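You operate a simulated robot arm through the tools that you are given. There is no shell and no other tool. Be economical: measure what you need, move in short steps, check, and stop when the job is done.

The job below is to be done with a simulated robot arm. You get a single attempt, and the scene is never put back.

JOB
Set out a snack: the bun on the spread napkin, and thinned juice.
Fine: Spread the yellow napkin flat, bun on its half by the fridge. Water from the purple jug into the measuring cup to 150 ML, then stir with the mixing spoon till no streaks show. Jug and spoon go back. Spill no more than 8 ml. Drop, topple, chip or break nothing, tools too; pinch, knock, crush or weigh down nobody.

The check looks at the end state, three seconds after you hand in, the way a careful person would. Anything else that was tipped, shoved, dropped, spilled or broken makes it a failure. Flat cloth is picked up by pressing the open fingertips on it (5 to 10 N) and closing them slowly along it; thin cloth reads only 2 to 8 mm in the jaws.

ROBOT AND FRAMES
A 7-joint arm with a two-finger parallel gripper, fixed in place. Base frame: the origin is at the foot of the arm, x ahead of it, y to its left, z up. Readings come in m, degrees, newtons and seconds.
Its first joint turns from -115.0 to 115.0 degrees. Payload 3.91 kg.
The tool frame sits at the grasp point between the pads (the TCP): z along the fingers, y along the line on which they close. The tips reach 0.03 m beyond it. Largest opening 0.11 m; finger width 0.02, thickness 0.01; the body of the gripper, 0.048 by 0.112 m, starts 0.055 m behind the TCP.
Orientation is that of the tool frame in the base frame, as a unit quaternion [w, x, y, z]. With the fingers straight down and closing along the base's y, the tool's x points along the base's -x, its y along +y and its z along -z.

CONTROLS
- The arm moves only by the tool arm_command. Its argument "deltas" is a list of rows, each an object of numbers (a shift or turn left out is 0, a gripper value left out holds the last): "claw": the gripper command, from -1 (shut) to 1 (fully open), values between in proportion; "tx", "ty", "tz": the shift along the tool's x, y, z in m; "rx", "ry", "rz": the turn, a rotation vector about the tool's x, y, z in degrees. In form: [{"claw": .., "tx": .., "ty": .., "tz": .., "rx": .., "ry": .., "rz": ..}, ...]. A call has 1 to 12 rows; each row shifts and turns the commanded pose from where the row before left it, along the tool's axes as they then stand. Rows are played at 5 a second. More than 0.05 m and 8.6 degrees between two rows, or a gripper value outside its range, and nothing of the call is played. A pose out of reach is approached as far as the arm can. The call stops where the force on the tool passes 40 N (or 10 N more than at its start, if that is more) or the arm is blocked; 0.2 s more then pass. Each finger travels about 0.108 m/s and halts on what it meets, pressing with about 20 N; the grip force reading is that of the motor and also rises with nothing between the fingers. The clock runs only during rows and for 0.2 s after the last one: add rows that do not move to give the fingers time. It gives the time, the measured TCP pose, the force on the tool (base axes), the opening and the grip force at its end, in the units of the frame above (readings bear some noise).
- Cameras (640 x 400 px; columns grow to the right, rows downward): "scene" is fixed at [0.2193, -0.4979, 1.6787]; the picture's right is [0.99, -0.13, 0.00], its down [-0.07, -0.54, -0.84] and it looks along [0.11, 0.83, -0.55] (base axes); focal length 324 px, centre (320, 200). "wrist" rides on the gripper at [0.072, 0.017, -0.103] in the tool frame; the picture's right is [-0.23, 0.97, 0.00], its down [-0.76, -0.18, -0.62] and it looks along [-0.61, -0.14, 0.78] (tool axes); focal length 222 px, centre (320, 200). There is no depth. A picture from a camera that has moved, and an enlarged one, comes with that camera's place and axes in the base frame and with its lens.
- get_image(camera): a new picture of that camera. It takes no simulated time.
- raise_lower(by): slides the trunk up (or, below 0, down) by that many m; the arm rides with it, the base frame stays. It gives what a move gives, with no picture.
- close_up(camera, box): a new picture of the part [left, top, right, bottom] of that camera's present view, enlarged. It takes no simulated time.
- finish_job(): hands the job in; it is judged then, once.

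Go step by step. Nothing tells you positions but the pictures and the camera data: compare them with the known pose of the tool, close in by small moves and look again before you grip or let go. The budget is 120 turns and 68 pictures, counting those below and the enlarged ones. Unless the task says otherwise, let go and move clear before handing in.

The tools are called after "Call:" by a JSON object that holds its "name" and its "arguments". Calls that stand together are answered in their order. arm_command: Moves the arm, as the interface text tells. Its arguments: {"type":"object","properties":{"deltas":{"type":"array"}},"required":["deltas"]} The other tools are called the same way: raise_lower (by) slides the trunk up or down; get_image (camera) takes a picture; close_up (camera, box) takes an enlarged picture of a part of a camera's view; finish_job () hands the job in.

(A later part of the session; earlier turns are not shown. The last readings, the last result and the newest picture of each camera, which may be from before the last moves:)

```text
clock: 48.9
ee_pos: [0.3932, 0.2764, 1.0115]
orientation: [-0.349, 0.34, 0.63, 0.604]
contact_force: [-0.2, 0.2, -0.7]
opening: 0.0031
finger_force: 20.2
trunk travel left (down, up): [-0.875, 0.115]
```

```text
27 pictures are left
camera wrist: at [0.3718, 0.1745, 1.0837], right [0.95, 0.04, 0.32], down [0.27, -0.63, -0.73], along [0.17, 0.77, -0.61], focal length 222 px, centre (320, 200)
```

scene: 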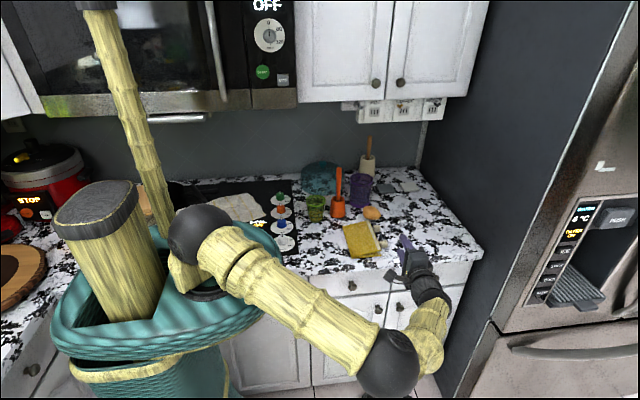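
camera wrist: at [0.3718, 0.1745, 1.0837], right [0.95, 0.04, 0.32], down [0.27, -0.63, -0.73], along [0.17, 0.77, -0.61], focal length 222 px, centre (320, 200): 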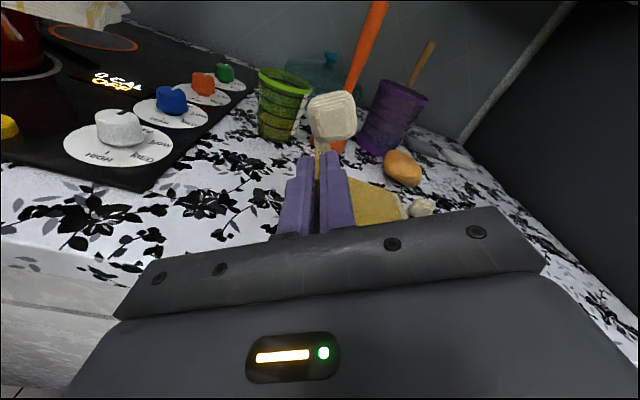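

Nearly there. I'll bring the flap down to about 12° above the counter.

Call:
{"name": "arm_command", "arguments": {"deltas": [{"rz": -8, "tx": -0.0019, "ty": -0.0133}, {"rz": -8, "tx": -0.0019, "ty": -0.0133}, {"rz": -8, "tx": -0.0019, "ty": -0.0133}, {"rz": -8, "tx": -0.0019, "ty": -0.0133}, {"rz": -8, "tx": -0.0019, "ty": -0.0133}, {"rz": -4, "tx": -0.0005, "ty": -0.0067}, {}]}}

Call:
{"name": "close_up", "arguments": {"camera": "wrist", "box": [200, 40, 520, 230]}}

```text
clock: 49.8
ee_pos: [0.3717, 0.2736, 0.9834]
orientation: [-0.193, 0.141, 0.735, 0.635]
contact_force: [-0.7, 0.1, 0.3]
opening: 0.0032
finger_force: 20.8
trunk travel left (down, up): [-0.875, 0.115]
stopped in row 4: the arm was blocked; the commanded pose is now the measured one
```

```text
2.00 times, centred on (360, 135) of wrist
camera zoom: at [0.3252, 0.1713, 1.0449], right [0.64, 0.16, 0.75], down [0.66, -0.61, -0.43], along [0.39, 0.77, -0.5], focal length 444 px, centre (240, 330)
```

zoom: 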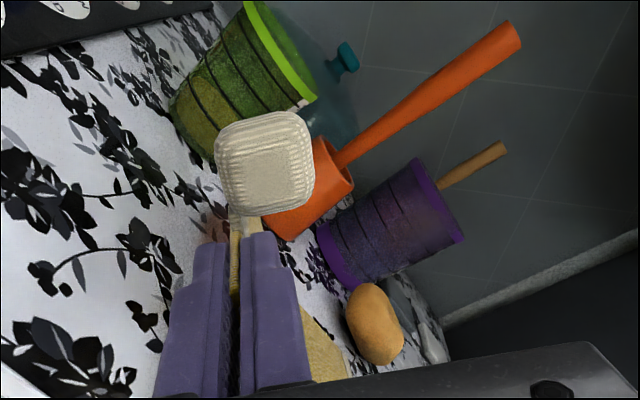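

The wrist stopped near its limit with the flap about 28° above the counter, well past vertical. I'll open slightly so the flap rests on the lower finger, lower it, and then withdraw.

Call:
{"name": "arm_command", "arguments": {"deltas": [{"claw": -0.75}, {}, {"tx": -0.0004, "ty": -0.007, "tz": 0.001}, {"tx": -0.0004, "ty": -0.007, "tz": 0.001}, {"tx": -0.0004, "ty": -0.007, "tz": 0.001}, {"tx": -0.0002, "ty": -0.007, "tz": 0.001}, {}]}}

Call:
{"name": "get_image", "arguments": {"camera": "wrist"}}

```text
clock: 51.4
ee_pos: [0.367, 0.2685, 0.9615]
orientation: [-0.182, 0.124, 0.75, 0.624]
contact_force: [-0.7, -0.5, -0.2]
opening: 0.0137
finger_force: 0.5
trunk travel left (down, up): [-0.875, 0.115]
```

```text
25 pictures are left
camera wrist: at [0.3216, 0.1673, 1.0239], right [0.61, 0.2, 0.77], down [0.69, -0.61, -0.39], along [0.4, 0.76, -0.51], focal length 222 px, centre (320, 200)
```

wrist: 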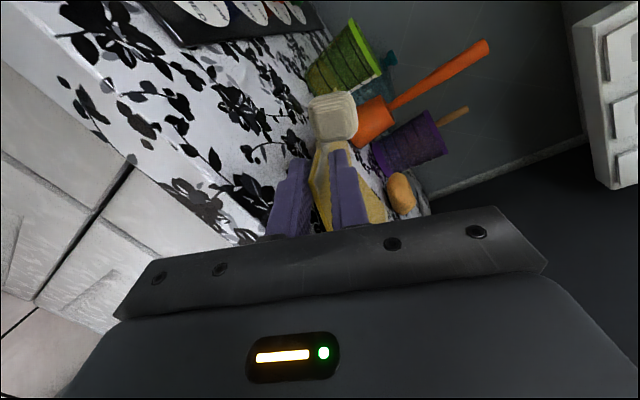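

Call:
{"name": "arm_command", "arguments": {"deltas": [{"tz": -0.01}, {"tz": -0.01}, {"tz": -0.01}, {"tz": -0.02}, {"tz": -0.02}, {"tz": -0.03}, {"tz": -0.03}, {}]}}

Call:
{"name": "get_image", "arguments": {"camera": "wrist"}}

```text
clock: 53.2
ee_pos: [0.3708, 0.1442, 0.973]
orientation: [-0.195, 0.142, 0.733, 0.636]
contact_force: [-0.6, 0.4, 0.6]
opening: 0.0137
finger_force: 0.1
trunk travel left (down, up): [-0.875, 0.115]
```

```text
24 pictures are left
camera wrist: at [0.3252, 0.0423, 1.0337], right [0.64, 0.16, 0.75], down [0.66, -0.61, -0.44], along [0.39, 0.77, -0.5], focal length 222 px, centre (320, 200)
```

wrist: 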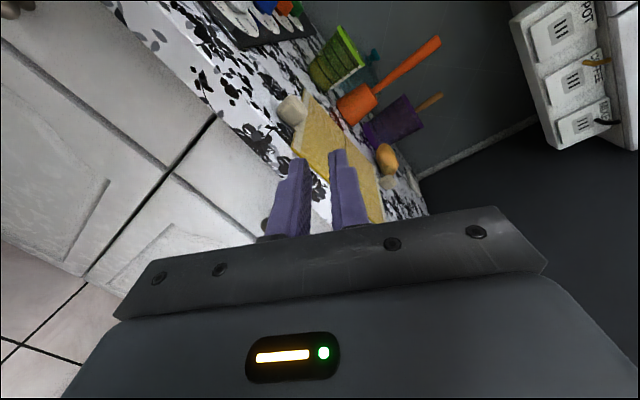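

The napkin lies spread. I'll raise the arm clear in front and return the tool to pointing straight down.

Call:
{"name": "arm_command", "arguments": {"deltas": [{"tx": 0.0208, "ty": 0.0396, "tz": -0.0054}, {"tx": 0.0208, "ty": 0.0396, "tz": -0.0054}, {"tx": 0.0208, "ty": 0.0396, "tz": -0.0054}, {"tx": 0.0208, "ty": 0.0396, "tz": -0.0054}, {"tx": 0.0208, "ty": 0.0396, "tz": -0.0054}, {}]}}

Call:
{"name": "arm_command", "arguments": {"deltas": [{"rx": 7.28, "ry": -2.24, "rz": -1.63}, {"rx": 7.28, "ry": -2.24, "rz": -1.63}, {"rx": 7.28, "ry": -2.24, "rz": -1.63}, {"rx": 7.28, "ry": -2.24, "rz": -1.63}, {"rx": 7.28, "ry": -2.24, "rz": -1.63}, {"rx": 7.28, "ry": -2.24, "rz": -1.63}, {"rx": 7.28, "ry": -2.24, "rz": -1.63}, {"rx": 7.28, "ry": -2.24, "rz": -1.63}, {"rx": 7.28, "ry": -2.24, "rz": -1.63}, {"rx": 7.28, "ry": -2.24, "rz": -1.63}, {"rx": 7.28, "ry": -2.24, "rz": -1.63}, {}]}}

Call:
{"name": "get_image", "arguments": {"camera": "scene"}}

```text
clock: 54.6
ee_pos: [0.373, 0.1444, 1.1996]
orientation: [-0.195, 0.141, 0.733, 0.636]
contact_force: [-0.1, 0.0, 0.1]
opening: 0.0138
finger_force: 0.0
trunk travel left (down, up): [-0.875, 0.115]
```

```text
clock: 57.2
ee_pos: [0.3722, 0.1443, 1.2001]
orientation: [0.002, 0.001, 1.0, -0.001]
contact_force: [-0.1, -0.4, 0.7]
opening: 0.0139
finger_force: 0.1
trunk travel left (down, up): [-0.875, 0.115]
```

```text
23 pictures are left
```

scene: 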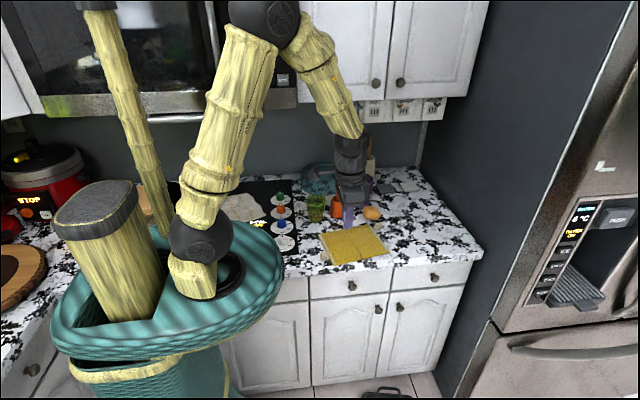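

Call:
{"name": "close_up", "arguments": {"camera": "scene", "box": [300, 180, 420, 275]}}

```text
4.21 times, centred on (360, 228) of scene
camera zoom: at [0.2193, -0.4979, 1.6787], right [0.99, -0.13, 0.0], down [-0.07, -0.54, -0.84], along [0.11, 0.83, -0.55], focal length 1364 px, centre (152, 84)
```

zoom: 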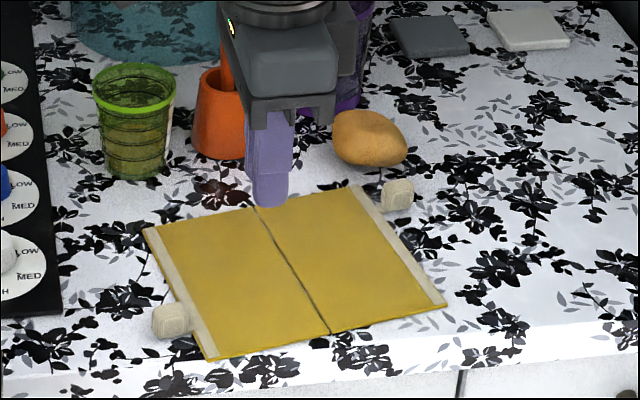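

The napkin is flat: fridge half centred about (0.50, 0.353); the bun is at about (0.55, 0.496). I'll turn the gripper to close along x and move over the bun.

Call:
{"name": "arm_command", "arguments": {"deltas": [{"rz": -8.2, "claw": 0.6}, {"rz": -8.2}, {"rz": -8.2}, {"rz": -8.2}, {"rz": -8.2}, {"rz": -8.2}, {"rz": -8.2}, {"rz": -8.2}, {"rz": -8.2}, {"rz": -8.2}, {"rz": -8}, {}]}}

Call:
{"name": "arm_command", "arguments": {"deltas": [{"ty": -0.0225, "tx": -0.044}, {"ty": -0.0225, "tx": -0.044}, {"ty": -0.0225, "tx": -0.044}, {"ty": -0.0225, "tx": -0.044}, {"ty": -0.0225, "tx": -0.044}, {"ty": -0.0225, "tx": -0.044}, {"ty": -0.0225, "tx": -0.044}, {"ty": -0.0205, "tx": -0.044}, {"tz": 0.04}, {"tz": 0.04}, {"tz": 0.02}, {}]}}

Call:
{"name": "get_image", "arguments": {"camera": "wrist"}}

```text
clock: 59.8
ee_pos: [0.3729, 0.1459, 1.1977]
orientation: [-0.001, 0.708, -0.706, 0.001]
contact_force: [0.1, 0.4, 0.2]
opening: 0.088
finger_force: 0.1
trunk travel left (down, up): [-0.875, 0.115]
```

```text
clock: 62.4
ee_pos: [0.5479, 0.493, 1.0979]
orientation: [0.001, -0.707, 0.707, -0.001]
contact_force: [0.7, -1.0, 0.1]
opening: 0.0882
finger_force: 0.1
out of reach, approached as far as the arm can: row 8
trunk travel left (down, up): [-0.875, 0.115]
```

```text
21 pictures are left
camera wrist: at [0.5304, 0.4213, 1.2013], right [-0.97, 0.23, 0.0], down [0.18, 0.76, 0.62], along [0.14, 0.61, -0.78], focal length 222 px, centre (320, 200)
```

wrist: 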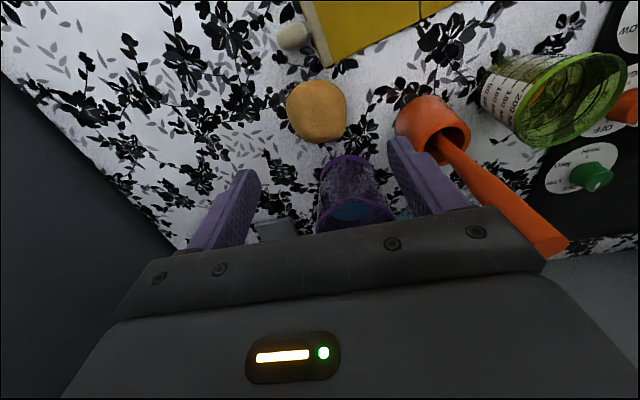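

The bun is centred between the fingers at (0.55, 0.4955), about 67 mm wide. I'll descend and close gently.

Call:
{"name": "arm_command", "arguments": {"deltas": [{"claw": 0.75, "ty": -0.002, "tx": -0.002, "tz": 0.03}, {"tz": 0.03}, {"tz": 0.03}, {"tz": 0.025}, {"tz": 0.015}, {"tz": 0.006}, {}, {"claw": 0.4}, {"claw": 0.25}, {"claw": 0.15}, {}]}}

```text
clock: 64.8
ee_pos: [0.5461, 0.4916, 0.9642]
orientation: [0.0, -0.707, 0.708, -0.001]
contact_force: [-0.4, 1.0, 0.1]
opening: 0.0635
finger_force: 0.0
out of reach, approached as far as the arm can: row 6
trunk travel left (down, up): [-0.875, 0.115]
```

Call:
{"name": "arm_command", "arguments": {"deltas": [{"claw": 0.1}, {"claw": 0.05}, {"claw": 0.0}, {}, {}]}}

Call:
{"name": "close_up", "arguments": {"camera": "wrist", "box": [160, 20, 480, 220]}}

```text
clock: 66.0
ee_pos: [0.547, 0.492, 0.9631]
orientation: [0.001, -0.706, 0.708, -0.001]
contact_force: [0.1, -0.4, -0.3]
opening: 0.0604
finger_force: 20.1
trunk travel left (down, up): [-0.875, 0.115]
```

```text
2.00 times, centred on (320, 120) of wrist
camera zoom: at [0.5292, 0.4191, 1.0661], right [-0.97, 0.23, 0.0], down [0.18, 0.76, 0.62], along [0.14, 0.61, -0.78], focal length 444 px, centre (320, 360)
```

zoom: 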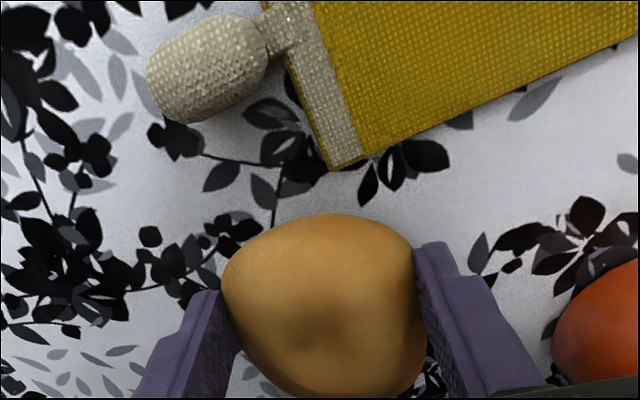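

The bun is held at 60 mm. I'll ease the squeeze, lift, carry it to (0.50, 0.353) and lower.

Call:
{"name": "arm_command", "arguments": {"deltas": [{"claw": 0.07}, {"tz": -0.02}, {"tz": -0.04}, {"tx": 0.035, "ty": 0.012}, {"tx": 0.035, "ty": 0.012}, {"tx": 0.035, "ty": 0.012}, {"tx": 0.034, "ty": 0.011}, {}, {"tz": 0.03}, {"tz": 0.02}, {}]}}

Call:
{"name": "get_image", "arguments": {"camera": "wrist"}}

```text
clock: 68.3
ee_pos: [0.6029, 0.4453, 0.9735]
orientation: [0.015, -0.706, 0.708, -0.002]
contact_force: [-0.4, 0.7, 19.8]
opening: 0.0605
finger_force: 19.7
out of reach, approached as far as the arm can: row 3, 4, 5, 6, 7, 10
trunk travel left (down, up): [-0.875, 0.115]
stopped in row 11: the force on the tool passed its limit (the readings are from after the stop); the commanded pose is now the measured one
```

```text
19 pictures are left
camera wrist: at [0.5823, 0.3706, 1.0752], right [-0.97, 0.23, -0.02], down [0.16, 0.75, 0.64], along [0.16, 0.62, -0.77], focal length 222 px, centre (320, 200)
```

wrist: 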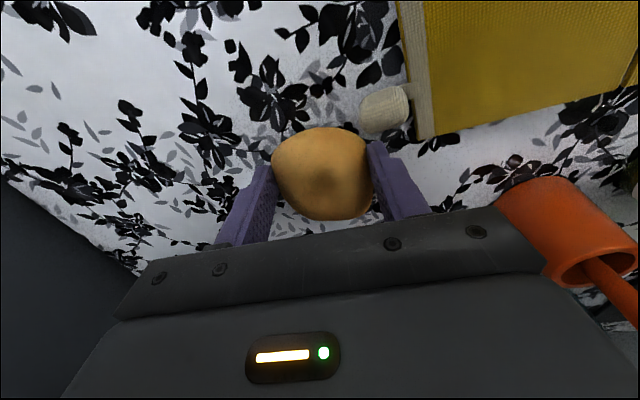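

The arm couldn't follow the commanded line (at the edge of its reach) and set the bun down off to the side at (0.60, 0.445), still held. I'll relieve the load with a small lift and test small retraction steps.

Call:
{"name": "arm_command", "arguments": {"deltas": [{"tz": -0.005}, {"tz": -0.015}, {"tz": -0.02}, {}]}}

Call:
{"name": "arm_command", "arguments": {"deltas": [{"tx": 0.01, "ty": 0.01}, {"tx": 0.01, "ty": 0.01}, {}]}}

```text
clock: 69.3
ee_pos: [0.6039, 0.4434, 1.0092]
orientation: [0.01, -0.706, 0.708, -0.001]
contact_force: [-0.6, -0.8, -0.1]
opening: 0.0603
finger_force: 20.5
out of reach, approached as far as the arm can: row 3
trunk travel left (down, up): [-0.875, 0.115]
```

```text
clock: 70.1
ee_pos: [0.6041, 0.4442, 1.0089]
orientation: [0.011, -0.707, 0.708, -0.001]
contact_force: [0.1, -0.5, -0.8]
opening: 0.0602
finger_force: 19.7
out of reach, approached as far as the arm can: row 1, 2
trunk travel left (down, up): [-0.875, 0.115]
```

Call:
{"name": "arm_command", "arguments": {"deltas": [{"rz": 8}, {"rz": 8}, {"rz": 8}, {}]}}

Call:
{"name": "arm_command", "arguments": {"deltas": [{"tx": 0.015, "ty": 0.003}, {"tx": 0.015, "ty": 0.003}, {}]}}

Call:
{"name": "get_image", "arguments": {"camera": "scene"}}

```text
clock: 71.1
ee_pos: [0.604, 0.4446, 1.0084]
orientation: [0.012, -0.543, 0.84, 0.0]
contact_force: [0.0, 0.6, -0.6]
opening: 0.06
finger_force: 19.5
trunk travel left (down, up): [-0.875, 0.115]
```

```text
clock: 71.9
ee_pos: [0.6071, 0.4401, 1.0069]
orientation: [0.01, -0.545, 0.838, 0.001]
contact_force: [0.5, -0.4, -0.7]
opening: 0.0588
finger_force: 0.1
out of reach, approached as far as the arm can: row 1, 2
trunk travel left (down, up): [-0.875, 0.115]
```

```text
18 pictures are left
```

scene: 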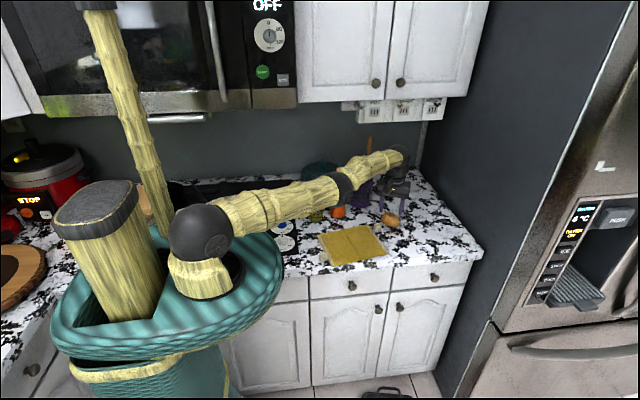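

The arm ended stretched straight out, where it can't retract, and the bun slipped from the fingers onto the counter below (about 4 cm). I'll open, go up and back the way I came to get out of the stretched pose.

Call:
{"name": "arm_command", "arguments": {"deltas": [{"claw": 0.75}, {}, {"tz": -0.02, "ty": 0.01}, {"tz": -0.02, "ty": 0.018, "tx": -0.006}, {"tz": -0.02, "ty": 0.018, "tx": -0.006}, {"tz": -0.02, "ty": 0.018, "tx": -0.006}, {}]}}

```text
clock: 73.5
ee_pos: [0.5662, 0.4929, 1.085]
orientation: [0.01, -0.544, 0.839, 0.0]
contact_force: [-0.4, 0.6, -0.1]
opening: 0.0963
finger_force: 0.1
out of reach, approached as far as the arm can: row 3, 4, 5
trunk travel left (down, up): [-0.875, 0.115]
```

Call:
{"name": "arm_command", "arguments": {"deltas": [{"tx": 0.018, "ty": 0.0085, "tz": -0.02}, {"tx": 0.018, "ty": 0.0085, "tz": -0.02}, {"tx": 0.027, "ty": 0.0127, "tz": -0.02}, {"tx": 0.036, "ty": 0.017}, {"tx": 0.036, "ty": 0.017}, {}]}}

```text
clock: 74.9
ee_pos: [0.5579, 0.4971, 1.1484]
orientation: [0.01, -0.544, 0.839, 0.0]
contact_force: [0.7, -0.3, -0.2]
opening: 0.0961
finger_force: 0.0
out of reach, approached as far as the arm can: row 1, 2, 3, 4, 5
trunk travel left (down, up): [-0.875, 0.115]
```

The elbow is stretched straight, and inward commands alone do nothing. I'll raise the trunk for room and then command down and inward together so the elbow bends.

Call:
{"name": "raise_lower", "arguments": {"by": 0.11}}

Call:
{"name": "arm_command", "arguments": {"deltas": [{"tz": 0.03}, {"tz": 0.03}, {"tx": 0.009, "ty": 0.0042, "tz": 0.02}, {"tx": 0.018, "ty": 0.0085, "tz": 0.01}, {"tx": 0.018, "ty": 0.0085}, {}]}}

```text
clock: 76.3
ee_pos: [0.5574, 0.4976, 1.2595]
orientation: [0.01, -0.544, 0.839, 0.0]
contact_force: [0.5, -0.9, -0.6]
opening: 0.0962
finger_force: 0.0
trunk travel left (down, up): [-0.985, 0.005]
```

```text
clock: 77.7
ee_pos: [0.5576, 0.4997, 1.167]
orientation: [0.01, -0.544, 0.839, -0.001]
contact_force: [0.6, 0.5, -0.4]
opening: 0.0962
finger_force: 0.0
out of reach, approached as far as the arm can: row 3, 4, 5
trunk travel left (down, up): [-0.985, 0.005]
```

Call:
{"name": "close_up", "arguments": {"camera": "scene", "box": [150, 60, 450, 260]}}

```text
2.00 times, centred on (300, 160) of scene
camera zoom: at [0.2193, -0.4979, 1.6787], right [0.99, -0.13, 0.0], down [-0.07, -0.54, -0.84], along [0.11, 0.83, -0.55], focal length 648 px, centre (360, 280)
```

zoom: 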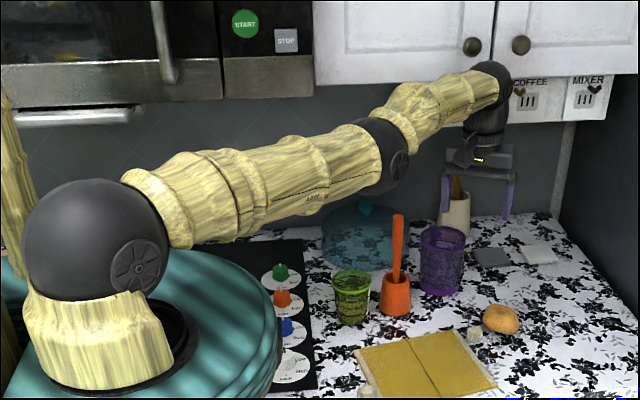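

The elbow looks slightly over-straightened, so inward pulls drive it against its stop. I'll stretch outward through the straight point, then command down and inward together.

Call:
{"name": "arm_command", "arguments": {"deltas": [{"tx": -0.0445, "ty": -0.0205}, {"tx": -0.0445, "ty": -0.0205}, {"tx": -0.0445, "ty": -0.0205}, {}, {"tx": 0.01, "ty": 0.005, "tz": 0.048}, {"tx": 0.04, "ty": 0.019, "tz": 0.01}, {"tx": 0.04, "ty": 0.019}, {"tx": 0.04, "ty": 0.019}, {}]}}

```text
clock: 79.7
ee_pos: [0.5493, 0.499, 1.0994]
orientation: [0.009, -0.544, 0.839, 0.0]
contact_force: [-0.4, 0.2, 0.6]
opening: 0.0963
finger_force: 0.1
out of reach, approached as far as the arm can: row 1, 2, 3, 6, 7, 8
trunk travel left (down, up): [-0.985, 0.005]
```

Call:
{"name": "arm_command", "arguments": {"deltas": [{"tx": -0.0445, "ty": -0.0205}, {"tx": -0.0445, "ty": -0.0205}, {}]}}

Call:
{"name": "arm_command", "arguments": {"deltas": [{"rx": -3.3, "ry": 7.3}, {"rx": -3.3, "ry": 7.3}, {}]}}

```text
clock: 80.5
ee_pos: [0.555, 0.5, 1.1036]
orientation: [0.01, -0.544, 0.839, 0.0]
contact_force: [-0.4, -0.1, 0.1]
opening: 0.0963
finger_force: 0.1
out of reach, approached as far as the arm can: row 1, 2
trunk travel left (down, up): [-0.985, 0.005]
```

```text
clock: 81.3
ee_pos: [0.5195, 0.4531, 1.1224]
orientation: [-0.129, -0.539, 0.832, -0.021]
contact_force: [-0.8, 0.2, -0.5]
opening: 0.0963
finger_force: 0.1
out of reach, approached as far as the arm can: row 1, 2
trunk travel left (down, up): [-0.985, 0.005]
```

Call:
{"name": "arm_command", "arguments": {"deltas": [{"rx": 3.3, "ry": -7.3}, {"rx": 3.3, "ry": -7.3}, {"tx": -0.0445, "ty": -0.0205}, {"tx": -0.0445, "ty": -0.0205}, {"tz": -0.048}, {"tx": 0.01, "ty": 0.005, "tz": -0.048}, {"tx": 0.02, "ty": 0.01, "tz": -0.03}, {"tx": 0.04, "ty": 0.019}, {"tx": 0.04, "ty": 0.019}, {}]}}

```text
clock: 83.5
ee_pos: [0.5593, 0.4952, 1.2519]
orientation: [0.01, -0.544, 0.839, 0.0]
contact_force: [0.5, -0.1, 0.9]
opening: 0.0964
finger_force: 0.0
out of reach, approached as far as the arm can: row 1, 2, 3, 4, 6, 7, 8, 9
trunk travel left (down, up): [-0.985, 0.005]
```

Working from the geometry (shoulder height ≈1.41), the elbow should fold the right way when moving down toward shoulder height from above while stretched. I'll try that, swung a bit away from the cabinets.

Call:
{"name": "arm_command", "arguments": {"deltas": [{"tx": 0.0164, "ty": -0.0364}, {"tx": 0.0164, "ty": -0.0364}, {"tz": -0.045}, {"tz": -0.045}, {"tx": -0.0445, "ty": -0.0205}, {"tx": -0.0445, "ty": -0.0205}, {}, {"tz": 0.048}, {"tz": 0.048, "tx": 0.005}, {"tz": 0.03, "tx": 0.02, "ty": 0.008}, {"tx": 0.03, "ty": 0.012}, {}]}}

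```text
clock: 86.1
ee_pos: [0.568, 0.3931, 1.2009]
orientation: [0.01, -0.544, 0.839, 0.0]
contact_force: [-0.2, -0.2, 0.1]
opening: 0.0963
finger_force: 0.0
out of reach, approached as far as the arm can: row 3, 4, 5, 6
trunk travel left (down, up): [-0.985, 0.005]
```

The elbow folded properly: the arm is free again at radius 0.69. From now on I'll tilt the fingers outward for far objects so that the wrist stays close in. Yaw toward the bun (36°) and tilt 30°.

Call:
{"name": "arm_command", "arguments": {"deltas": [{"rz": 7.5}, {"rz": 7.5}, {"rz": 7.5}, {"rz": 7.5}, {"ry": -7.5}, {"ry": -7.5}, {"ry": -7.5}, {"ry": -7.5}, {}]}}

Call:
{"name": "raise_lower", "arguments": {"by": -0.11}}

Call:
{"name": "get_image", "arguments": {"camera": "wrist"}}

```text
clock: 88.1
ee_pos: [0.5671, 0.3913, 1.2015]
orientation: [0.257, -0.296, 0.916, 0.083]
contact_force: [-0.1, 0.5, 0.1]
opening: 0.0966
finger_force: 0.1
trunk travel left (down, up): [-0.985, 0.005]
```

```text
clock: 89.5
ee_pos: [0.5674, 0.3926, 1.0917]
orientation: [0.256, -0.296, 0.916, 0.083]
contact_force: [-0.7, -0.8, -0.3]
opening: 0.0963
finger_force: 0.0
trunk travel left (down, up): [-0.875, 0.115]
```

```text
16 pictures are left
camera wrist: at [0.4631, 0.3373, 1.1426], right [-0.41, 0.9, 0.12], down [0.37, 0.05, 0.93], along [0.83, 0.43, -0.35], focal length 222 px, centre (320, 200)
```

wrist: 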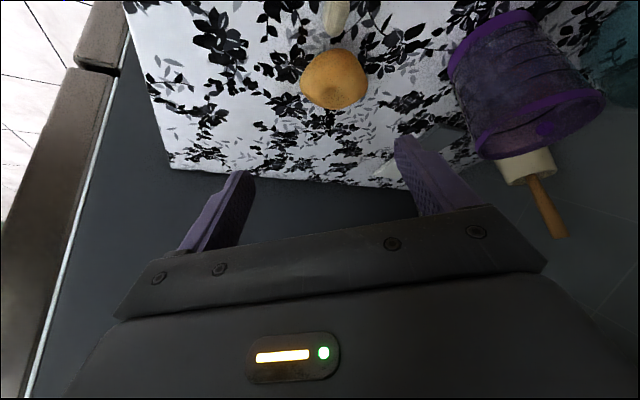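

The bun is at (0.604, 0.446). I'll align and approach along the tilted tool axis.

Call:
{"name": "arm_command", "arguments": {"deltas": [{"tx": 0.0124, "ty": 0.011, "tz": 0.0197}, {"tx": 0.0124, "ty": 0.0109, "tz": 0.0198}, {}, {"tz": 0.03}, {"tz": 0.03}, {"tz": 0.025}, {"tz": 0.012}, {}]}}

Call:
{"name": "get_image", "arguments": {"camera": "wrist"}}

```text
clock: 91.3
ee_pos: [0.5939, 0.4391, 0.9613]
orientation: [0.255, -0.297, 0.916, 0.083]
contact_force: [1.2, -0.1, 0.7]
opening: 0.0964
finger_force: 0.0
trunk travel left (down, up): [-0.875, 0.115]
```

```text
15 pictures are left
camera wrist: at [0.4902, 0.3846, 1.0125], right [-0.41, 0.9, 0.12], down [0.37, 0.05, 0.93], along [0.83, 0.43, -0.35], focal length 222 px, centre (320, 200)
```

wrist: 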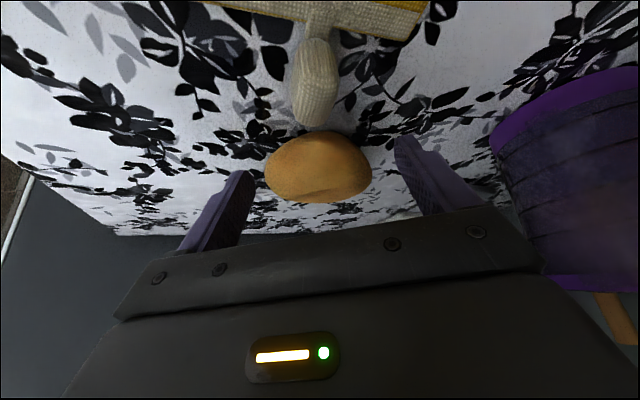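

Call:
{"name": "arm_command", "arguments": {"deltas": [{"claw": 0.4}, {"claw": 0.2}, {"claw": 0.1}, {"claw": 0.0}, {"claw": -0.1}, {}, {}]}}

```text
clock: 92.9
ee_pos: [0.5948, 0.4388, 0.964]
orientation: [0.257, -0.297, 0.916, 0.082]
contact_force: [-0.5, -0.3, 5.4]
opening: 0.0559
finger_force: 20.1
trunk travel left (down, up): [-0.875, 0.115]
```

Call:
{"name": "arm_command", "arguments": {"deltas": [{"tx": -0.0104, "tz": -0.0171}, {"tx": -0.0207, "tz": -0.0341}, {}, {"tx": 0.0287, "ty": -0.0038, "tz": -0.0174}, {"tx": 0.0287, "ty": -0.0038, "tz": -0.0174}, {"tx": 0.0287, "ty": -0.0038, "tz": -0.0174}, {"tx": 0.0287, "ty": -0.004, "tz": -0.0175}, {}, {"tx": 0.0104, "tz": 0.0171}, {"tx": 0.0104, "tz": 0.0171}, {}]}}

Call:
{"name": "close_up", "arguments": {"camera": "scene", "box": [300, 165, 440, 275]}}

```text
clock: 95.3
ee_pos: [0.4943, 0.348, 0.9829]
orientation: [0.256, -0.296, 0.917, 0.082]
contact_force: [-0.1, 0.4, 0.6]
opening: 0.0495
finger_force: 0.1
trunk travel left (down, up): [-0.875, 0.115]
```

```text
3.64 times, centred on (370, 220) of scene
camera zoom: at [0.2193, -0.4979, 1.6787], right [0.99, -0.13, 0.0], down [-0.07, -0.54, -0.84], along [0.11, 0.83, -0.55], focal length 1178 px, centre (138, 127)
```

zoom: 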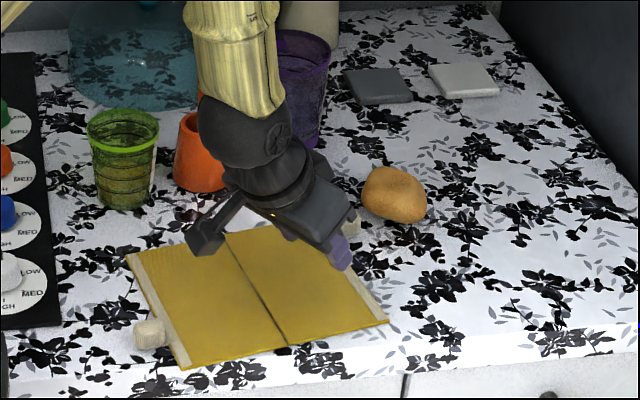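

The bun squeezed out on lifting and stayed at about (0.61, 0.447); my grip was too high on its dome. I'll lessen the tilt to about 21° and grip lower, centred on the bun.

Call:
{"name": "arm_command", "arguments": {"deltas": [{"tz": -0.03, "claw": 0.75}, {"ry": 5, "tz": -0.02}, {"ry": 5}, {"tx": -0.03, "ty": 0.0034, "tz": 0.009}, {"tx": -0.03, "ty": 0.0034, "tz": 0.009}, {"tx": -0.03, "ty": 0.0034, "tz": 0.009}, {"tx": -0.032, "ty": 0.0034, "tz": 0.009}, {}]}}

Call:
{"name": "get_image", "arguments": {"camera": "wrist"}}

```text
clock: 97.1
ee_pos: [0.5671, 0.4173, 1.0361]
orientation: [0.175, -0.303, 0.935, 0.057]
contact_force: [-0.6, -0.1, -0.5]
opening: 0.0962
finger_force: 0.0
trunk travel left (down, up): [-0.875, 0.115]
```

```text
13 pictures are left
camera wrist: at [0.4719, 0.3691, 1.1063], right [-0.4, 0.91, 0.08], down [0.5, 0.14, 0.86], along [0.77, 0.38, -0.51], focal length 222 px, centre (320, 200)
```

wrist: 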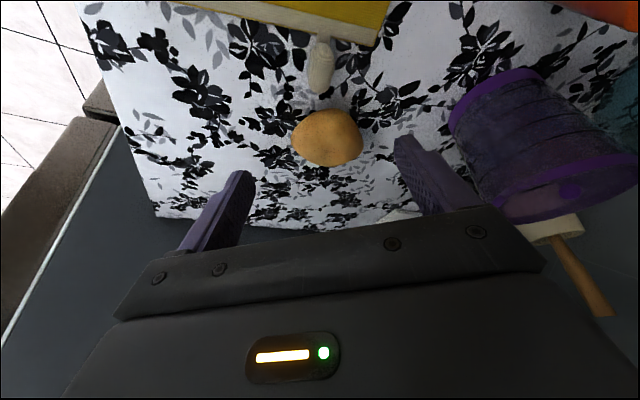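

Call:
{"name": "arm_command", "arguments": {"deltas": [{"tx": -0.0113, "ty": 0.0044, "tz": 0.02}, {"tz": 0.03}, {"tz": 0.025}, {"tz": 0.01}, {"tz": 0.004}, {}, {"claw": 0.4}, {"claw": 0.25}, {"claw": 0.15}, {"claw": 0.1}, {"claw": 0.06}, {}]}}

```text
clock: 99.7
ee_pos: [0.6001, 0.4459, 0.9571]
orientation: [0.175, -0.303, 0.935, 0.057]
contact_force: [-0.3, -0.7, -0.6]
opening: 0.0642
finger_force: 19.8
trunk travel left (down, up): [-0.875, 0.115]
```

Now it holds at 64 mm, lower on the bun. I'll firm the command and lift slightly to verify.

Call:
{"name": "arm_command", "arguments": {"deltas": [{"claw": 0}, {}, {"tx": -0.0036, "tz": -0.0093}, {"tx": -0.0036, "tz": -0.0093}, {}]}}

```text
clock: 100.9
ee_pos: [0.6004, 0.4448, 0.9769]
orientation: [0.175, -0.303, 0.935, 0.057]
contact_force: [-1.0, 0.3, 0.6]
opening: 0.055
finger_force: 0.0
trunk travel left (down, up): [-0.875, 0.115]
```

It slipped off again. I'll look closely at the bun's shape and at how the fingers stand to it.

Call:
{"name": "close_up", "arguments": {"camera": "wrist", "box": [170, 40, 490, 240]}}

```text
2.00 times, centred on (330, 140) of wrist
camera zoom: at [0.5052, 0.3979, 1.0467], right [-0.4, 0.91, 0.08], down [0.5, 0.14, 0.86], along [0.77, 0.38, -0.51], focal length 444 px, centre (300, 320)
```

zoom: 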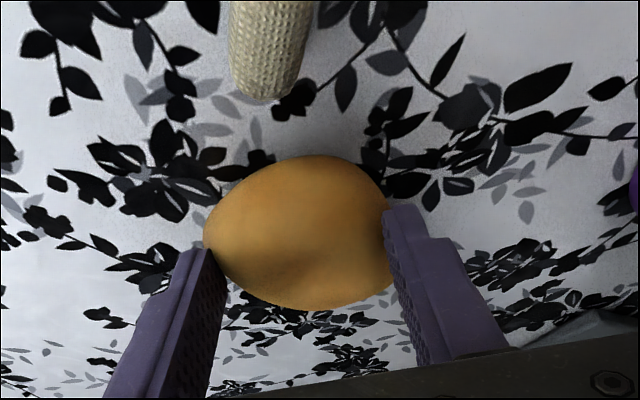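

The bun is still centred between the fingers but on the counter; it is widest low down, so the tips must grip at its foot. I'll reduce the tilt to 10°, go right down to light contact, then close.

Call:
{"name": "arm_command", "arguments": {"deltas": [{"claw": 0.75}, {"ry": 5.5}, {"ry": 5.5}, {"tx": 0.001, "ty": 0.001, "tz": 0.012}, {"tz": 0.006}, {"tz": 0.003}, {"tz": 0.002}, {}]}}

```text
clock: 102.7
ee_pos: [0.6026, 0.4469, 0.9542]
orientation: [0.084, -0.307, 0.948, 0.027]
contact_force: [-0.4, 0.1, -1.0]
opening: 0.0962
finger_force: 0.1
trunk travel left (down, up): [-0.875, 0.115]
```

Call:
{"name": "arm_command", "arguments": {"deltas": [{"tz": 0.002}, {"tz": 0.002}, {}]}}

```text
clock: 103.5
ee_pos: [0.6026, 0.449, 0.9505]
orientation: [0.084, -0.306, 0.948, 0.028]
contact_force: [0.4, 0.8, 0.5]
opening: 0.0964
finger_force: 0.1
trunk travel left (down, up): [-0.875, 0.115]
```

Call:
{"name": "arm_command", "arguments": {"deltas": [{"tz": 0.0015}, {"tz": 0.0015}, {}, {"claw": 0.4}, {"claw": 0.28}, {"claw": 0.2}, {"claw": 0.14}, {"claw": 0.1}, {}]}}

```text
clock: 105.5
ee_pos: [0.6041, 0.4488, 0.9461]
orientation: [0.084, -0.306, 0.948, 0.028]
contact_force: [-0.9, -0.6, -0.4]
opening: 0.0683
finger_force: 19.5
trunk travel left (down, up): [-0.875, 0.115]
```

It grips at 68 mm now, lower down on the bun. Lifting a little to test.

Call:
{"name": "arm_command", "arguments": {"deltas": [{"tz": -0.005}, {"tz": -0.008}, {"tz": -0.01}, {}]}}

```text
clock: 106.5
ee_pos: [0.6001, 0.4464, 0.9707]
orientation: [0.085, -0.307, 0.948, 0.028]
contact_force: [-0.5, 0.2, -0.5]
opening: 0.0684
finger_force: 20.1
trunk travel left (down, up): [-0.875, 0.115]
```

The bun is held. Lift further and carry in over the napkin.

Call:
{"name": "arm_command", "arguments": {"deltas": [{"tx": -0.0035, "tz": -0.0197}, {"tx": -0.0035, "tz": -0.0197}, {"tx": 0.0278, "ty": -0.0025, "tz": -0.005}, {"tx": 0.0278, "ty": -0.0025, "tz": -0.005}, {"tx": 0.0278, "ty": -0.0025, "tz": -0.005}, {"tx": 0.0278, "ty": -0.0025, "tz": -0.005}, {"tx": 0.0278, "ty": -0.0025, "tz": -0.005}, {}]}}

```text
clock: 108.3
ee_pos: [0.4925, 0.354, 1.0094]
orientation: [0.084, -0.307, 0.948, 0.028]
contact_force: [0.2, -0.5, -0.3]
opening: 0.0676
finger_force: 20.0
trunk travel left (down, up): [-0.875, 0.115]
```

Call:
{"name": "arm_command", "arguments": {"deltas": [{"tx": 0.0036, "tz": 0.02}, {"tx": 0.0036, "tz": 0.02}, {"tx": 0.0018, "tz": 0.01}, {"tx": 0.0009, "tz": 0.005}, {"tz": 0.002}, {}, {"claw": 0.3}, {"claw": 0.5}, {"claw": 0.7}, {}]}}

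Call:
{"name": "arm_command", "arguments": {"deltas": [{"tx": -0.005, "tz": -0.02}, {"tx": -0.007, "tz": -0.04}, {"tz": -0.04}, {"tz": -0.04}, {}]}}

Call:
{"name": "close_up", "arguments": {"camera": "wrist", "box": [160, 0, 640, 240]}}

```text
clock: 110.5
ee_pos: [0.4934, 0.3543, 0.9527]
orientation: [0.085, -0.307, 0.947, 0.028]
contact_force: [-0.1, 0.5, 0.2]
opening: 0.0936
finger_force: 0.0
trunk travel left (down, up): [-0.875, 0.115]
```

```text
clock: 111.7
ee_pos: [0.4828, 0.3459, 1.0915]
orientation: [0.085, -0.307, 0.948, 0.027]
contact_force: [-0.5, 1.1, 0.0]
opening: 0.0935
finger_force: 0.0
trunk travel left (down, up): [-0.875, 0.115]
```

```text
1.33 times, centred on (400, 120) of wrist
camera zoom: at [0.4003, 0.3074, 1.1806], right [-0.39, 0.92, 0.04], down [0.62, 0.23, 0.75], along [0.68, 0.32, -0.66], focal length 296 px, centre (213, 307)
```

zoom: 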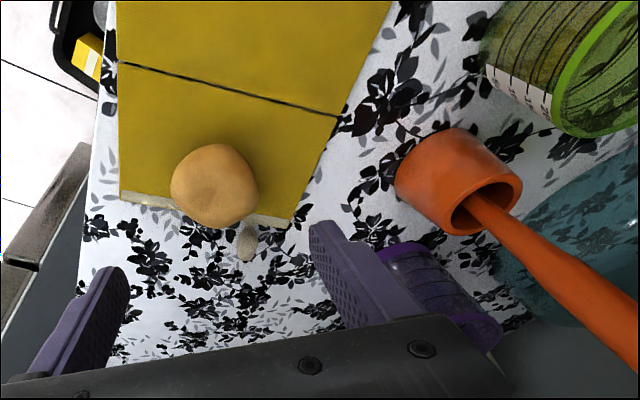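

The bun now rests on the fridge half. Next the jug, at about (0.525, 0.592) with its rim near z 1.037: I'll rise and turn the tool to point away (+y) and 45° down, closing along x.

Call:
{"name": "arm_command", "arguments": {"deltas": [{"tz": -0.04}, {"tz": -0.04}, {"tz": -0.04}, {"tz": -0.04}, {"rx": -2.41, "ry": 1.91, "rz": 7.69, "claw": 1}, {"rx": -2.41, "ry": 1.91, "rz": 7.69}, {"rx": -2.41, "ry": 1.91, "rz": 7.69}, {"rx": -2.41, "ry": 1.91, "rz": 7.69}, {"rx": -2.41, "ry": 1.91, "rz": 7.69}, {"rx": -2.41, "ry": 1.91, "rz": 7.69}, {"rx": -2.41, "ry": 1.91, "rz": 7.69}, {"rx": -2.41, "ry": 1.91, "rz": 7.69}]}}

Call:
{"name": "arm_command", "arguments": {"deltas": [{"rx": -2.41, "ry": 1.91, "rz": 7.69}, {"rx": -2.41, "ry": 1.91, "rz": 7.69}, {"rx": -2.41, "ry": 1.91, "rz": 7.69}, {"rx": -2.41, "ry": 1.91, "rz": 7.69}, {"rx": -2.41, "ry": 1.91, "rz": 7.69}, {"rx": -2.41, "ry": 1.91, "rz": 7.69}, {"rx": -2.41, "ry": 1.91, "rz": 7.69}, {"rx": -2.41, "ry": 1.91, "rz": 7.69}, {}]}}

```text
clock: 114.3
ee_pos: [0.4599, 0.3289, 1.2487]
orientation: [-0.111, 0.208, 0.955, 0.178]
contact_force: [1.6, -0.3, 0.7]
opening: 0.1102
finger_force: 0.2
trunk travel left (down, up): [-0.875, 0.115]
```

```text
clock: 116.3
ee_pos: [0.4594, 0.3301, 1.2501]
orientation: [-0.271, 0.654, 0.652, 0.271]
contact_force: [0.0, -1.3, -0.2]
opening: 0.11
finger_force: 0.0
trunk travel left (down, up): [-0.875, 0.115]
```

Call:
{"name": "arm_command", "arguments": {"deltas": [{"ty": 0.033, "tz": 0.02}, {"ty": 0.033, "tz": 0.02}, {"tx": 0.004, "tz": 0.045}, {"tx": 0.004, "tz": 0.045}, {"tx": 0.004, "tz": 0.04}, {"tx": 0.004, "tz": 0.035}, {}]}}

Call:
{"name": "get_image", "arguments": {"camera": "wrist"}}

```text
clock: 117.9
ee_pos: [0.5258, 0.4853, 1.1164]
orientation: [-0.271, 0.653, 0.653, 0.271]
contact_force: [0.0, 0.5, -0.5]
opening: 0.11
finger_force: 0.0
trunk travel left (down, up): [-0.875, 0.115]
```

```text
10 pictures are left
camera wrist: at [0.5422, 0.4637, 1.2411], right [0.97, -0.16, -0.16], down [-0.18, -0.98, -0.1], along [-0.14, 0.12, -0.98], focal length 222 px, centre (320, 200)
```

wrist: 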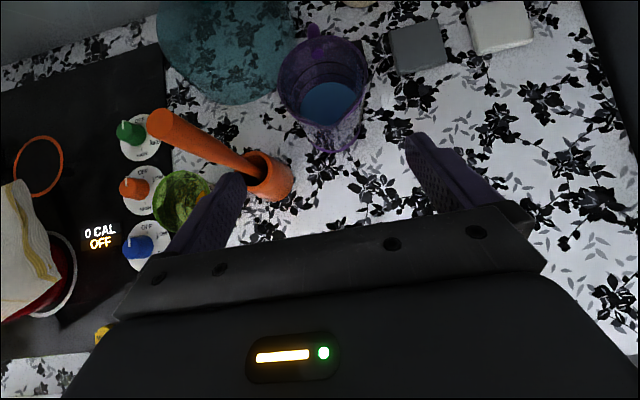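

From above the jug's axis is at about (0.531, 0.602), the cup at (0.345, 0.513) and the spoon holder at (0.445, 0.531). I'll advance along the tool axis so the fingers straddle the jug.

Call:
{"name": "arm_command", "arguments": {"deltas": [{"tx": 0.0072, "ty": 0.0052}, {"tx": 0.0072, "tz": 0.03}, {"tz": 0.04}, {"tz": 0.03}, {"tz": 0.025}, {"tz": 0.015}, {"tz": 0.01}, {}]}}

```text
clock: 119.7
ee_pos: [0.5321, 0.6022, 1.0211]
orientation: [-0.271, 0.653, 0.654, 0.27]
contact_force: [0.1, 1.1, -0.4]
opening: 0.1099
finger_force: 0.2
trunk travel left (down, up): [-0.875, 0.115]
```

Clear so far, no contact. Closing gently on the jug.

Call:
{"name": "arm_command", "arguments": {"deltas": [{"claw": 0.85}, {"claw": 0.75}, {"claw": 0.65}, {"claw": 0.55}, {"claw": 0.4}, {}, {}]}}

Call:
{"name": "get_image", "arguments": {"camera": "wrist"}}

```text
clock: 121.3
ee_pos: [0.5328, 0.6019, 1.0191]
orientation: [-0.271, 0.654, 0.653, 0.271]
contact_force: [0.5, -0.9, 0.6]
opening: 0.0947
finger_force: 20.0
trunk travel left (down, up): [-0.875, 0.115]
```

```text
9 pictures are left
camera wrist: at [0.5485, 0.5805, 1.1443], right [0.97, -0.16, -0.16], down [-0.18, -0.98, -0.1], along [-0.14, 0.12, -0.98], focal length 222 px, centre (320, 200)
```

wrist: 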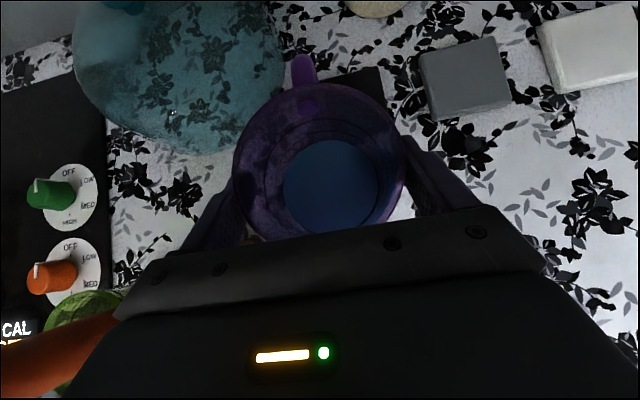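

The jug is gripped (95 mm) with its handle on the +y side, so I'll tip it toward -x/+y, away from the handle. First lift and carry it around the spoon via the front.

Call:
{"name": "arm_command", "arguments": {"deltas": [{"tx": 0.007, "tz": -0.007}, {"tx": 0.0141, "tz": -0.0141}, {"tx": 0.0212, "tz": -0.0212}, {"tx": 0.0212, "tz": -0.0212}, {"tx": 0.0212, "tz": -0.0212}, {}]}}

```text
clock: 122.7
ee_pos: [0.5314, 0.6041, 1.1391]
orientation: [-0.271, 0.654, 0.653, 0.271]
contact_force: [0.5, 0.0, -3.9]
opening: 0.0945
finger_force: 19.9
trunk travel left (down, up): [-0.875, 0.115]
```

Call:
{"name": "arm_command", "arguments": {"deltas": [{"tx": -0.0196, "tz": -0.0196}, {"tx": -0.0196, "tz": -0.0196}, {"tx": -0.0196, "tz": -0.0196}, {"tx": -0.0196, "tz": -0.0196}, {"tx": -0.0196, "tz": -0.0196}, {"tx": -0.0196, "tz": -0.0196}, {"tx": -0.0196, "tz": -0.0196}, {"ty": -0.03}, {"ty": -0.03}, {"ty": -0.03}, {"ty": -0.03}, {"ty": -0.022}]}}

Call:
{"name": "close_up", "arguments": {"camera": "scene", "box": [290, 165, 390, 245]}}

```text
clock: 125.3
ee_pos: [0.3886, 0.4079, 1.1394]
orientation: [-0.27, 0.654, 0.653, 0.271]
contact_force: [-1.1, -0.4, -2.3]
opening: 0.0943
finger_force: 20.0
trunk travel left (down, up): [-0.875, 0.115]
```

```text
5.00 times, centred on (340, 205) of scene
camera zoom: at [0.2193, -0.4979, 1.6787], right [0.99, -0.13, 0.0], down [-0.07, -0.54, -0.84], along [0.11, 0.83, -0.55], focal length 1620 px, centre (220, 175)
```

zoom: 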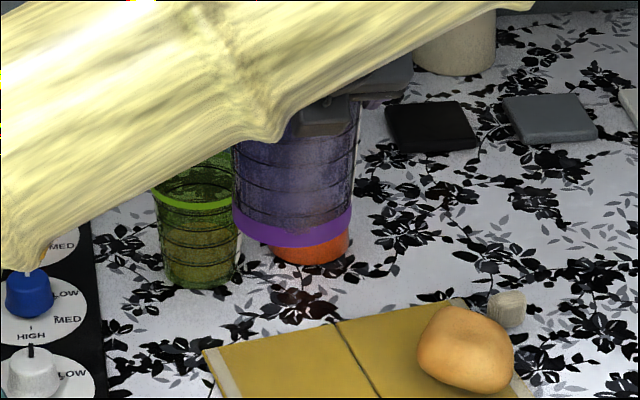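

Carried safely to (0.389, 0.408). Now tilt the jug 40° at a distance (no pouring yet) to check that the wrist can follow.

Call:
{"name": "arm_command", "arguments": {"deltas": [{"rx": -4, "ry": -5.66, "rz": -4}, {"rx": -4, "ry": -5.66, "rz": -4}, {"rx": -4, "ry": -5.66, "rz": -4}, {"rx": -4, "ry": -5.66, "rz": -4}, {"rx": -4, "ry": -5.66, "rz": -4}, {}]}}

```text
clock: 126.7
ee_pos: [0.3893, 0.4073, 1.1395]
orientation: [0.063, 0.615, 0.744, 0.254]
contact_force: [-0.2, -0.1, -3.1]
opening: 0.0943
finger_force: 19.9
trunk travel left (down, up): [-0.875, 0.115]
```

The wrist follows well. Now bring the lip over the cup.

Call:
{"name": "arm_command", "arguments": {"deltas": [{"tx": 0.0115, "ty": -0.0058, "tz": 0.0185}, {"tx": 0.0115, "ty": -0.0058, "tz": 0.0185}, {"tx": 0.0115, "ty": -0.0057, "tz": 0.0186}, {"tx": 0.0113, "ty": -0.0057, "tz": 0.0186}, {}]}}

Call:
{"name": "close_up", "arguments": {"camera": "scene", "box": [300, 165, 380, 225]}}

```text
clock: 127.9
ee_pos: [0.3873, 0.4714, 1.0747]
orientation: [0.063, 0.615, 0.744, 0.255]
contact_force: [-0.3, -1.3, -1.9]
opening: 0.0945
finger_force: 20.2
trunk travel left (down, up): [-0.875, 0.115]
```

```text
6.67 times, centred on (340, 195) of scene
camera zoom: at [0.2193, -0.4979, 1.6787], right [0.99, -0.13, 0.0], down [-0.07, -0.54, -0.84], along [0.11, 0.83, -0.55], focal length 2160 px, centre (187, 233)
```

zoom: 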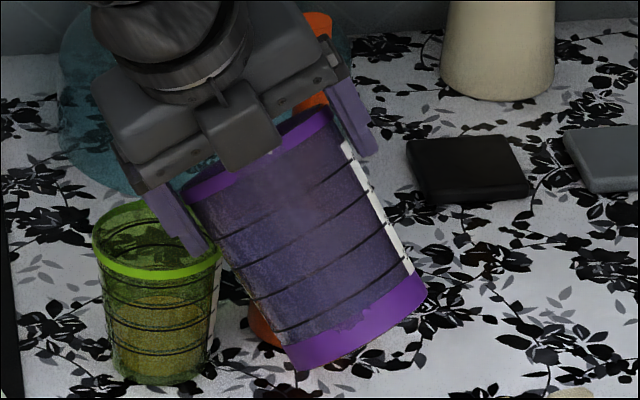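

The cup is visible here; its juice stands at about the 100 ring, so about 50 ml is needed. The cup's centre looks like x≈0.335, so I'll raise a little, shift 8 mm and tilt on to 60° with the lip held in place.

Call:
{"name": "arm_command", "arguments": {"deltas": [{"tx": 0.0045, "ty": -0.0016, "tz": -0.0136}, {}, {"rx": -3.5, "ry": -4.95, "rz": -3.5, "tx": 0.0027, "ty": 0.0016, "tz": -0.005}, {"rx": -3.5, "ry": -4.95, "rz": -3.5, "tx": 0.0027, "ty": 0.0016, "tz": -0.005}, {"rx": -3, "ry": -4.24, "rz": -3, "tx": 0.0027, "ty": 0.0016, "tz": -0.005}, {}, {}]}}

Call:
{"name": "close_up", "arguments": {"camera": "scene", "box": [300, 165, 380, 225]}}

```text
clock: 129.5
ee_pos: [0.3741, 0.4763, 1.1032]
orientation: [0.228, 0.566, 0.757, 0.234]
contact_force: [-0.6, -1.0, -3.3]
opening: 0.0946
finger_force: 20.1
trunk travel left (down, up): [-0.875, 0.115]
```

```text
6.67 times, centred on (340, 195) of scene
camera zoom: at [0.2193, -0.4979, 1.6787], right [0.99, -0.13, 0.0], down [-0.07, -0.54, -0.84], along [0.11, 0.83, -0.55], focal length 2160 px, centre (187, 233)
```

zoom: 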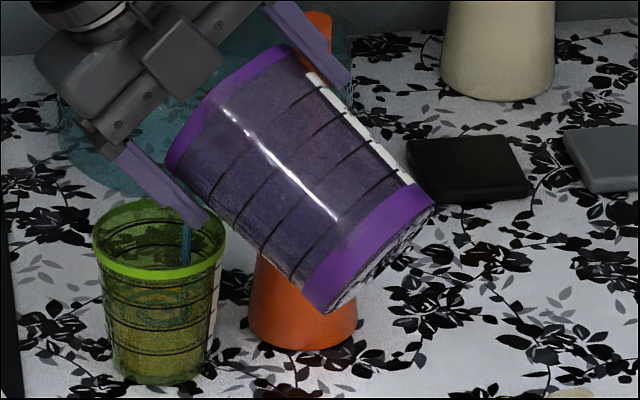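

Water is already flowing neatly into the cup. I'll tip back now to stop the flow and read the level.

Call:
{"name": "arm_command", "arguments": {"deltas": [{"rx": 4, "ry": 5.66, "rz": 4}, {"rx": 3, "ry": 4.24, "rz": 3}, {}, {}]}}

Call:
{"name": "close_up", "arguments": {"camera": "scene", "box": [308, 188, 340, 216]}}

```text
clock: 130.5
ee_pos: [0.3752, 0.4768, 1.1036]
orientation: [0.111, 0.602, 0.751, 0.249]
contact_force: [-1.5, -0.2, -2.6]
opening: 0.0942
finger_force: 20.4
trunk travel left (down, up): [-0.875, 0.115]
```

```text
14.29 times, centred on (324, 202) of scene
camera zoom: at [0.2193, -0.4979, 1.6787], right [0.99, -0.13, 0.0], down [-0.07, -0.54, -0.84], along [0.11, 0.83, -0.55], focal length 4628 px, centre (263, 171)
```

zoom: 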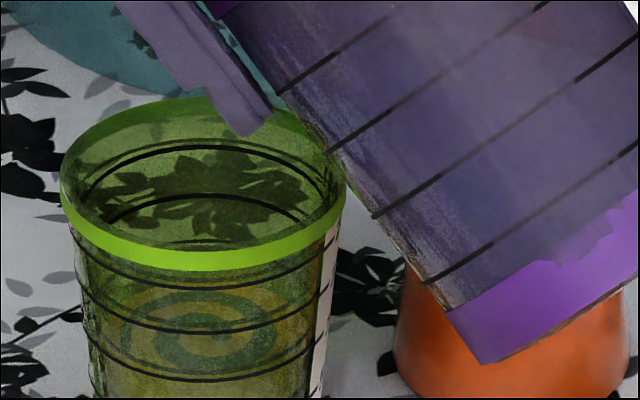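

The streaky juice surface sits a little under the 100 ring (about 85–90 ml), so roughly 60 ml more is needed. I'll centre the stream better, tip to 63° for a second, then tip back and read again.

Call:
{"name": "arm_command", "arguments": {"deltas": [{"tx": 0.0015, "ty": -0.0051, "tz": -0.0028}, {"rx": 4, "ry": 5.66, "rz": 4}, {"rx": -4, "ry": -5.66, "rz": -4}, {"rx": -4, "ry": -5.66, "rz": -4}, {"rx": -4, "ry": -5.66, "rz": -4}, {"rx": -0.5, "ry": -0.7, "rz": -0.5}, {}, {}, {}, {"rx": 4, "ry": 5.66, "rz": 4}, {"rx": 4, "ry": 5.66, "rz": 4}, {}]}}

Call:
{"name": "close_up", "arguments": {"camera": "scene", "box": [306, 190, 338, 218]}}

```text
clock: 133.1
ee_pos: [0.3675, 0.4771, 1.1022]
orientation: [0.119, 0.599, 0.751, 0.248]
contact_force: [-0.3, -0.8, -2.0]
opening: 0.0944
finger_force: 19.8
trunk travel left (down, up): [-0.875, 0.115]
```

```text
14.29 times, centred on (322, 204) of scene
camera zoom: at [0.2193, -0.4979, 1.6787], right [0.99, -0.13, 0.0], down [-0.07, -0.54, -0.84], along [0.11, 0.83, -0.55], focal length 4628 px, centre (291, 143)
```

zoom: 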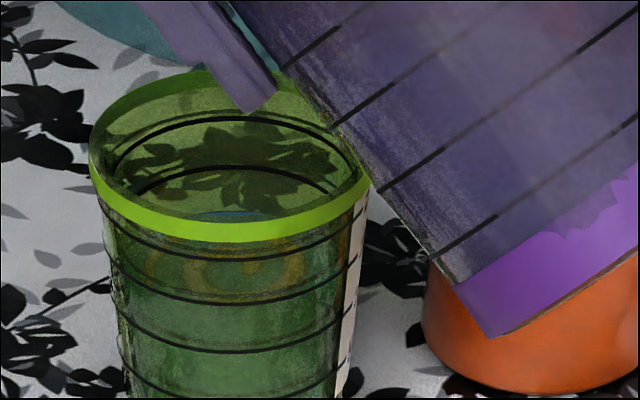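

The level is now about 115 ml: tipping from 60° to 63° gave roughly 32 ml. About 3° more should give the remaining ~35 ml.

Call:
{"name": "arm_command", "arguments": {"deltas": [{"rx": -4, "ry": -5.66, "rz": -4}, {"rx": -4, "ry": -5.66, "rz": -4}, {"rx": -1.55, "ry": -2.19, "rz": -1.55}, {}, {}, {}, {"rx": 4, "ry": 5.66, "rz": 4}, {"rx": 4, "ry": 5.66, "rz": 4}, {}]}}

Call:
{"name": "close_up", "arguments": {"camera": "scene", "box": [306, 190, 338, 218]}}

```text
clock: 135.1
ee_pos: [0.3673, 0.4759, 1.1015]
orientation: [0.146, 0.592, 0.753, 0.246]
contact_force: [0.0, -0.2, -1.9]
opening: 0.0944
finger_force: 20.6
trunk travel left (down, up): [-0.875, 0.115]
```

```text
14.29 times, centred on (322, 204) of scene
camera zoom: at [0.2193, -0.4979, 1.6787], right [0.99, -0.13, 0.0], down [-0.07, -0.54, -0.84], along [0.11, 0.83, -0.55], focal length 4628 px, centre (291, 143)
```

zoom: 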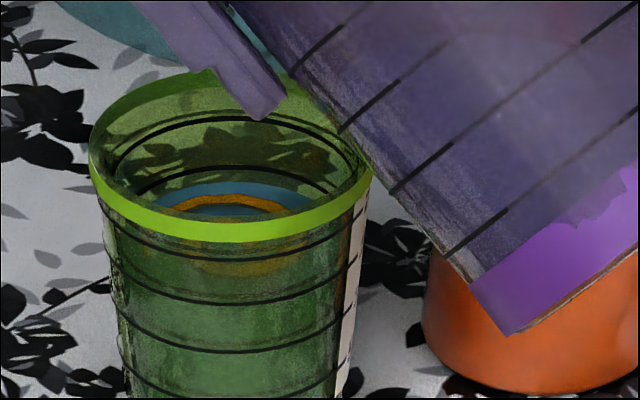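

The surface edge is now just below the 150 ring (about 138 ml). One more small tip, 1.4° further, for the last ~12 ml.

Call:
{"name": "arm_command", "arguments": {"deltas": [{"rx": -4, "ry": -5.66, "rz": -4}, {"rx": -4, "ry": -5.66, "rz": -4}, {"rx": -0.7, "ry": -0.99, "rz": -0.7}, {}, {}, {}, {"rx": 4, "ry": 5.66, "rz": 4}, {"rx": 4, "ry": 5.66, "rz": 4}, {"rx": 4, "ry": 5.66, "rz": 4}, {}]}}

```text
clock: 137.3
ee_pos: [0.3675, 0.476, 1.1025]
orientation: [0.091, 0.607, 0.749, 0.251]
contact_force: [0.3, 0.2, -2.8]
opening: 0.0944
finger_force: 20.0
trunk travel left (down, up): [-0.875, 0.115]
```

Now withdraw from the cup, bring the jug upright over the front and check.

Call:
{"name": "arm_command", "arguments": {"deltas": [{"tx": -0.0213, "ty": 0.0089, "tz": -0.0135}, {"tx": -0.0213, "ty": 0.0089, "tz": -0.0135}, {"tx": -0.0213, "ty": 0.0089, "tz": -0.0135}, {"rx": 4, "ry": 5.7, "rz": 4.03}, {"rx": 4, "ry": 5.7, "rz": 4.03}, {"rx": 4, "ry": 5.7, "rz": 4.03}, {"rx": 4, "ry": 5.7, "rz": 4.03}, {"rx": 4, "ry": 5.7, "rz": 4.03}, {"rx": 1.65, "ry": 2.35, "rz": 1.66}, {}]}}

```text
clock: 139.5
ee_pos: [0.3897, 0.4087, 1.1386]
orientation: [-0.271, 0.654, 0.652, 0.272]
contact_force: [-0.4, -0.2, -1.4]
opening: 0.0944
finger_force: 19.8
trunk travel left (down, up): [-0.875, 0.115]
```

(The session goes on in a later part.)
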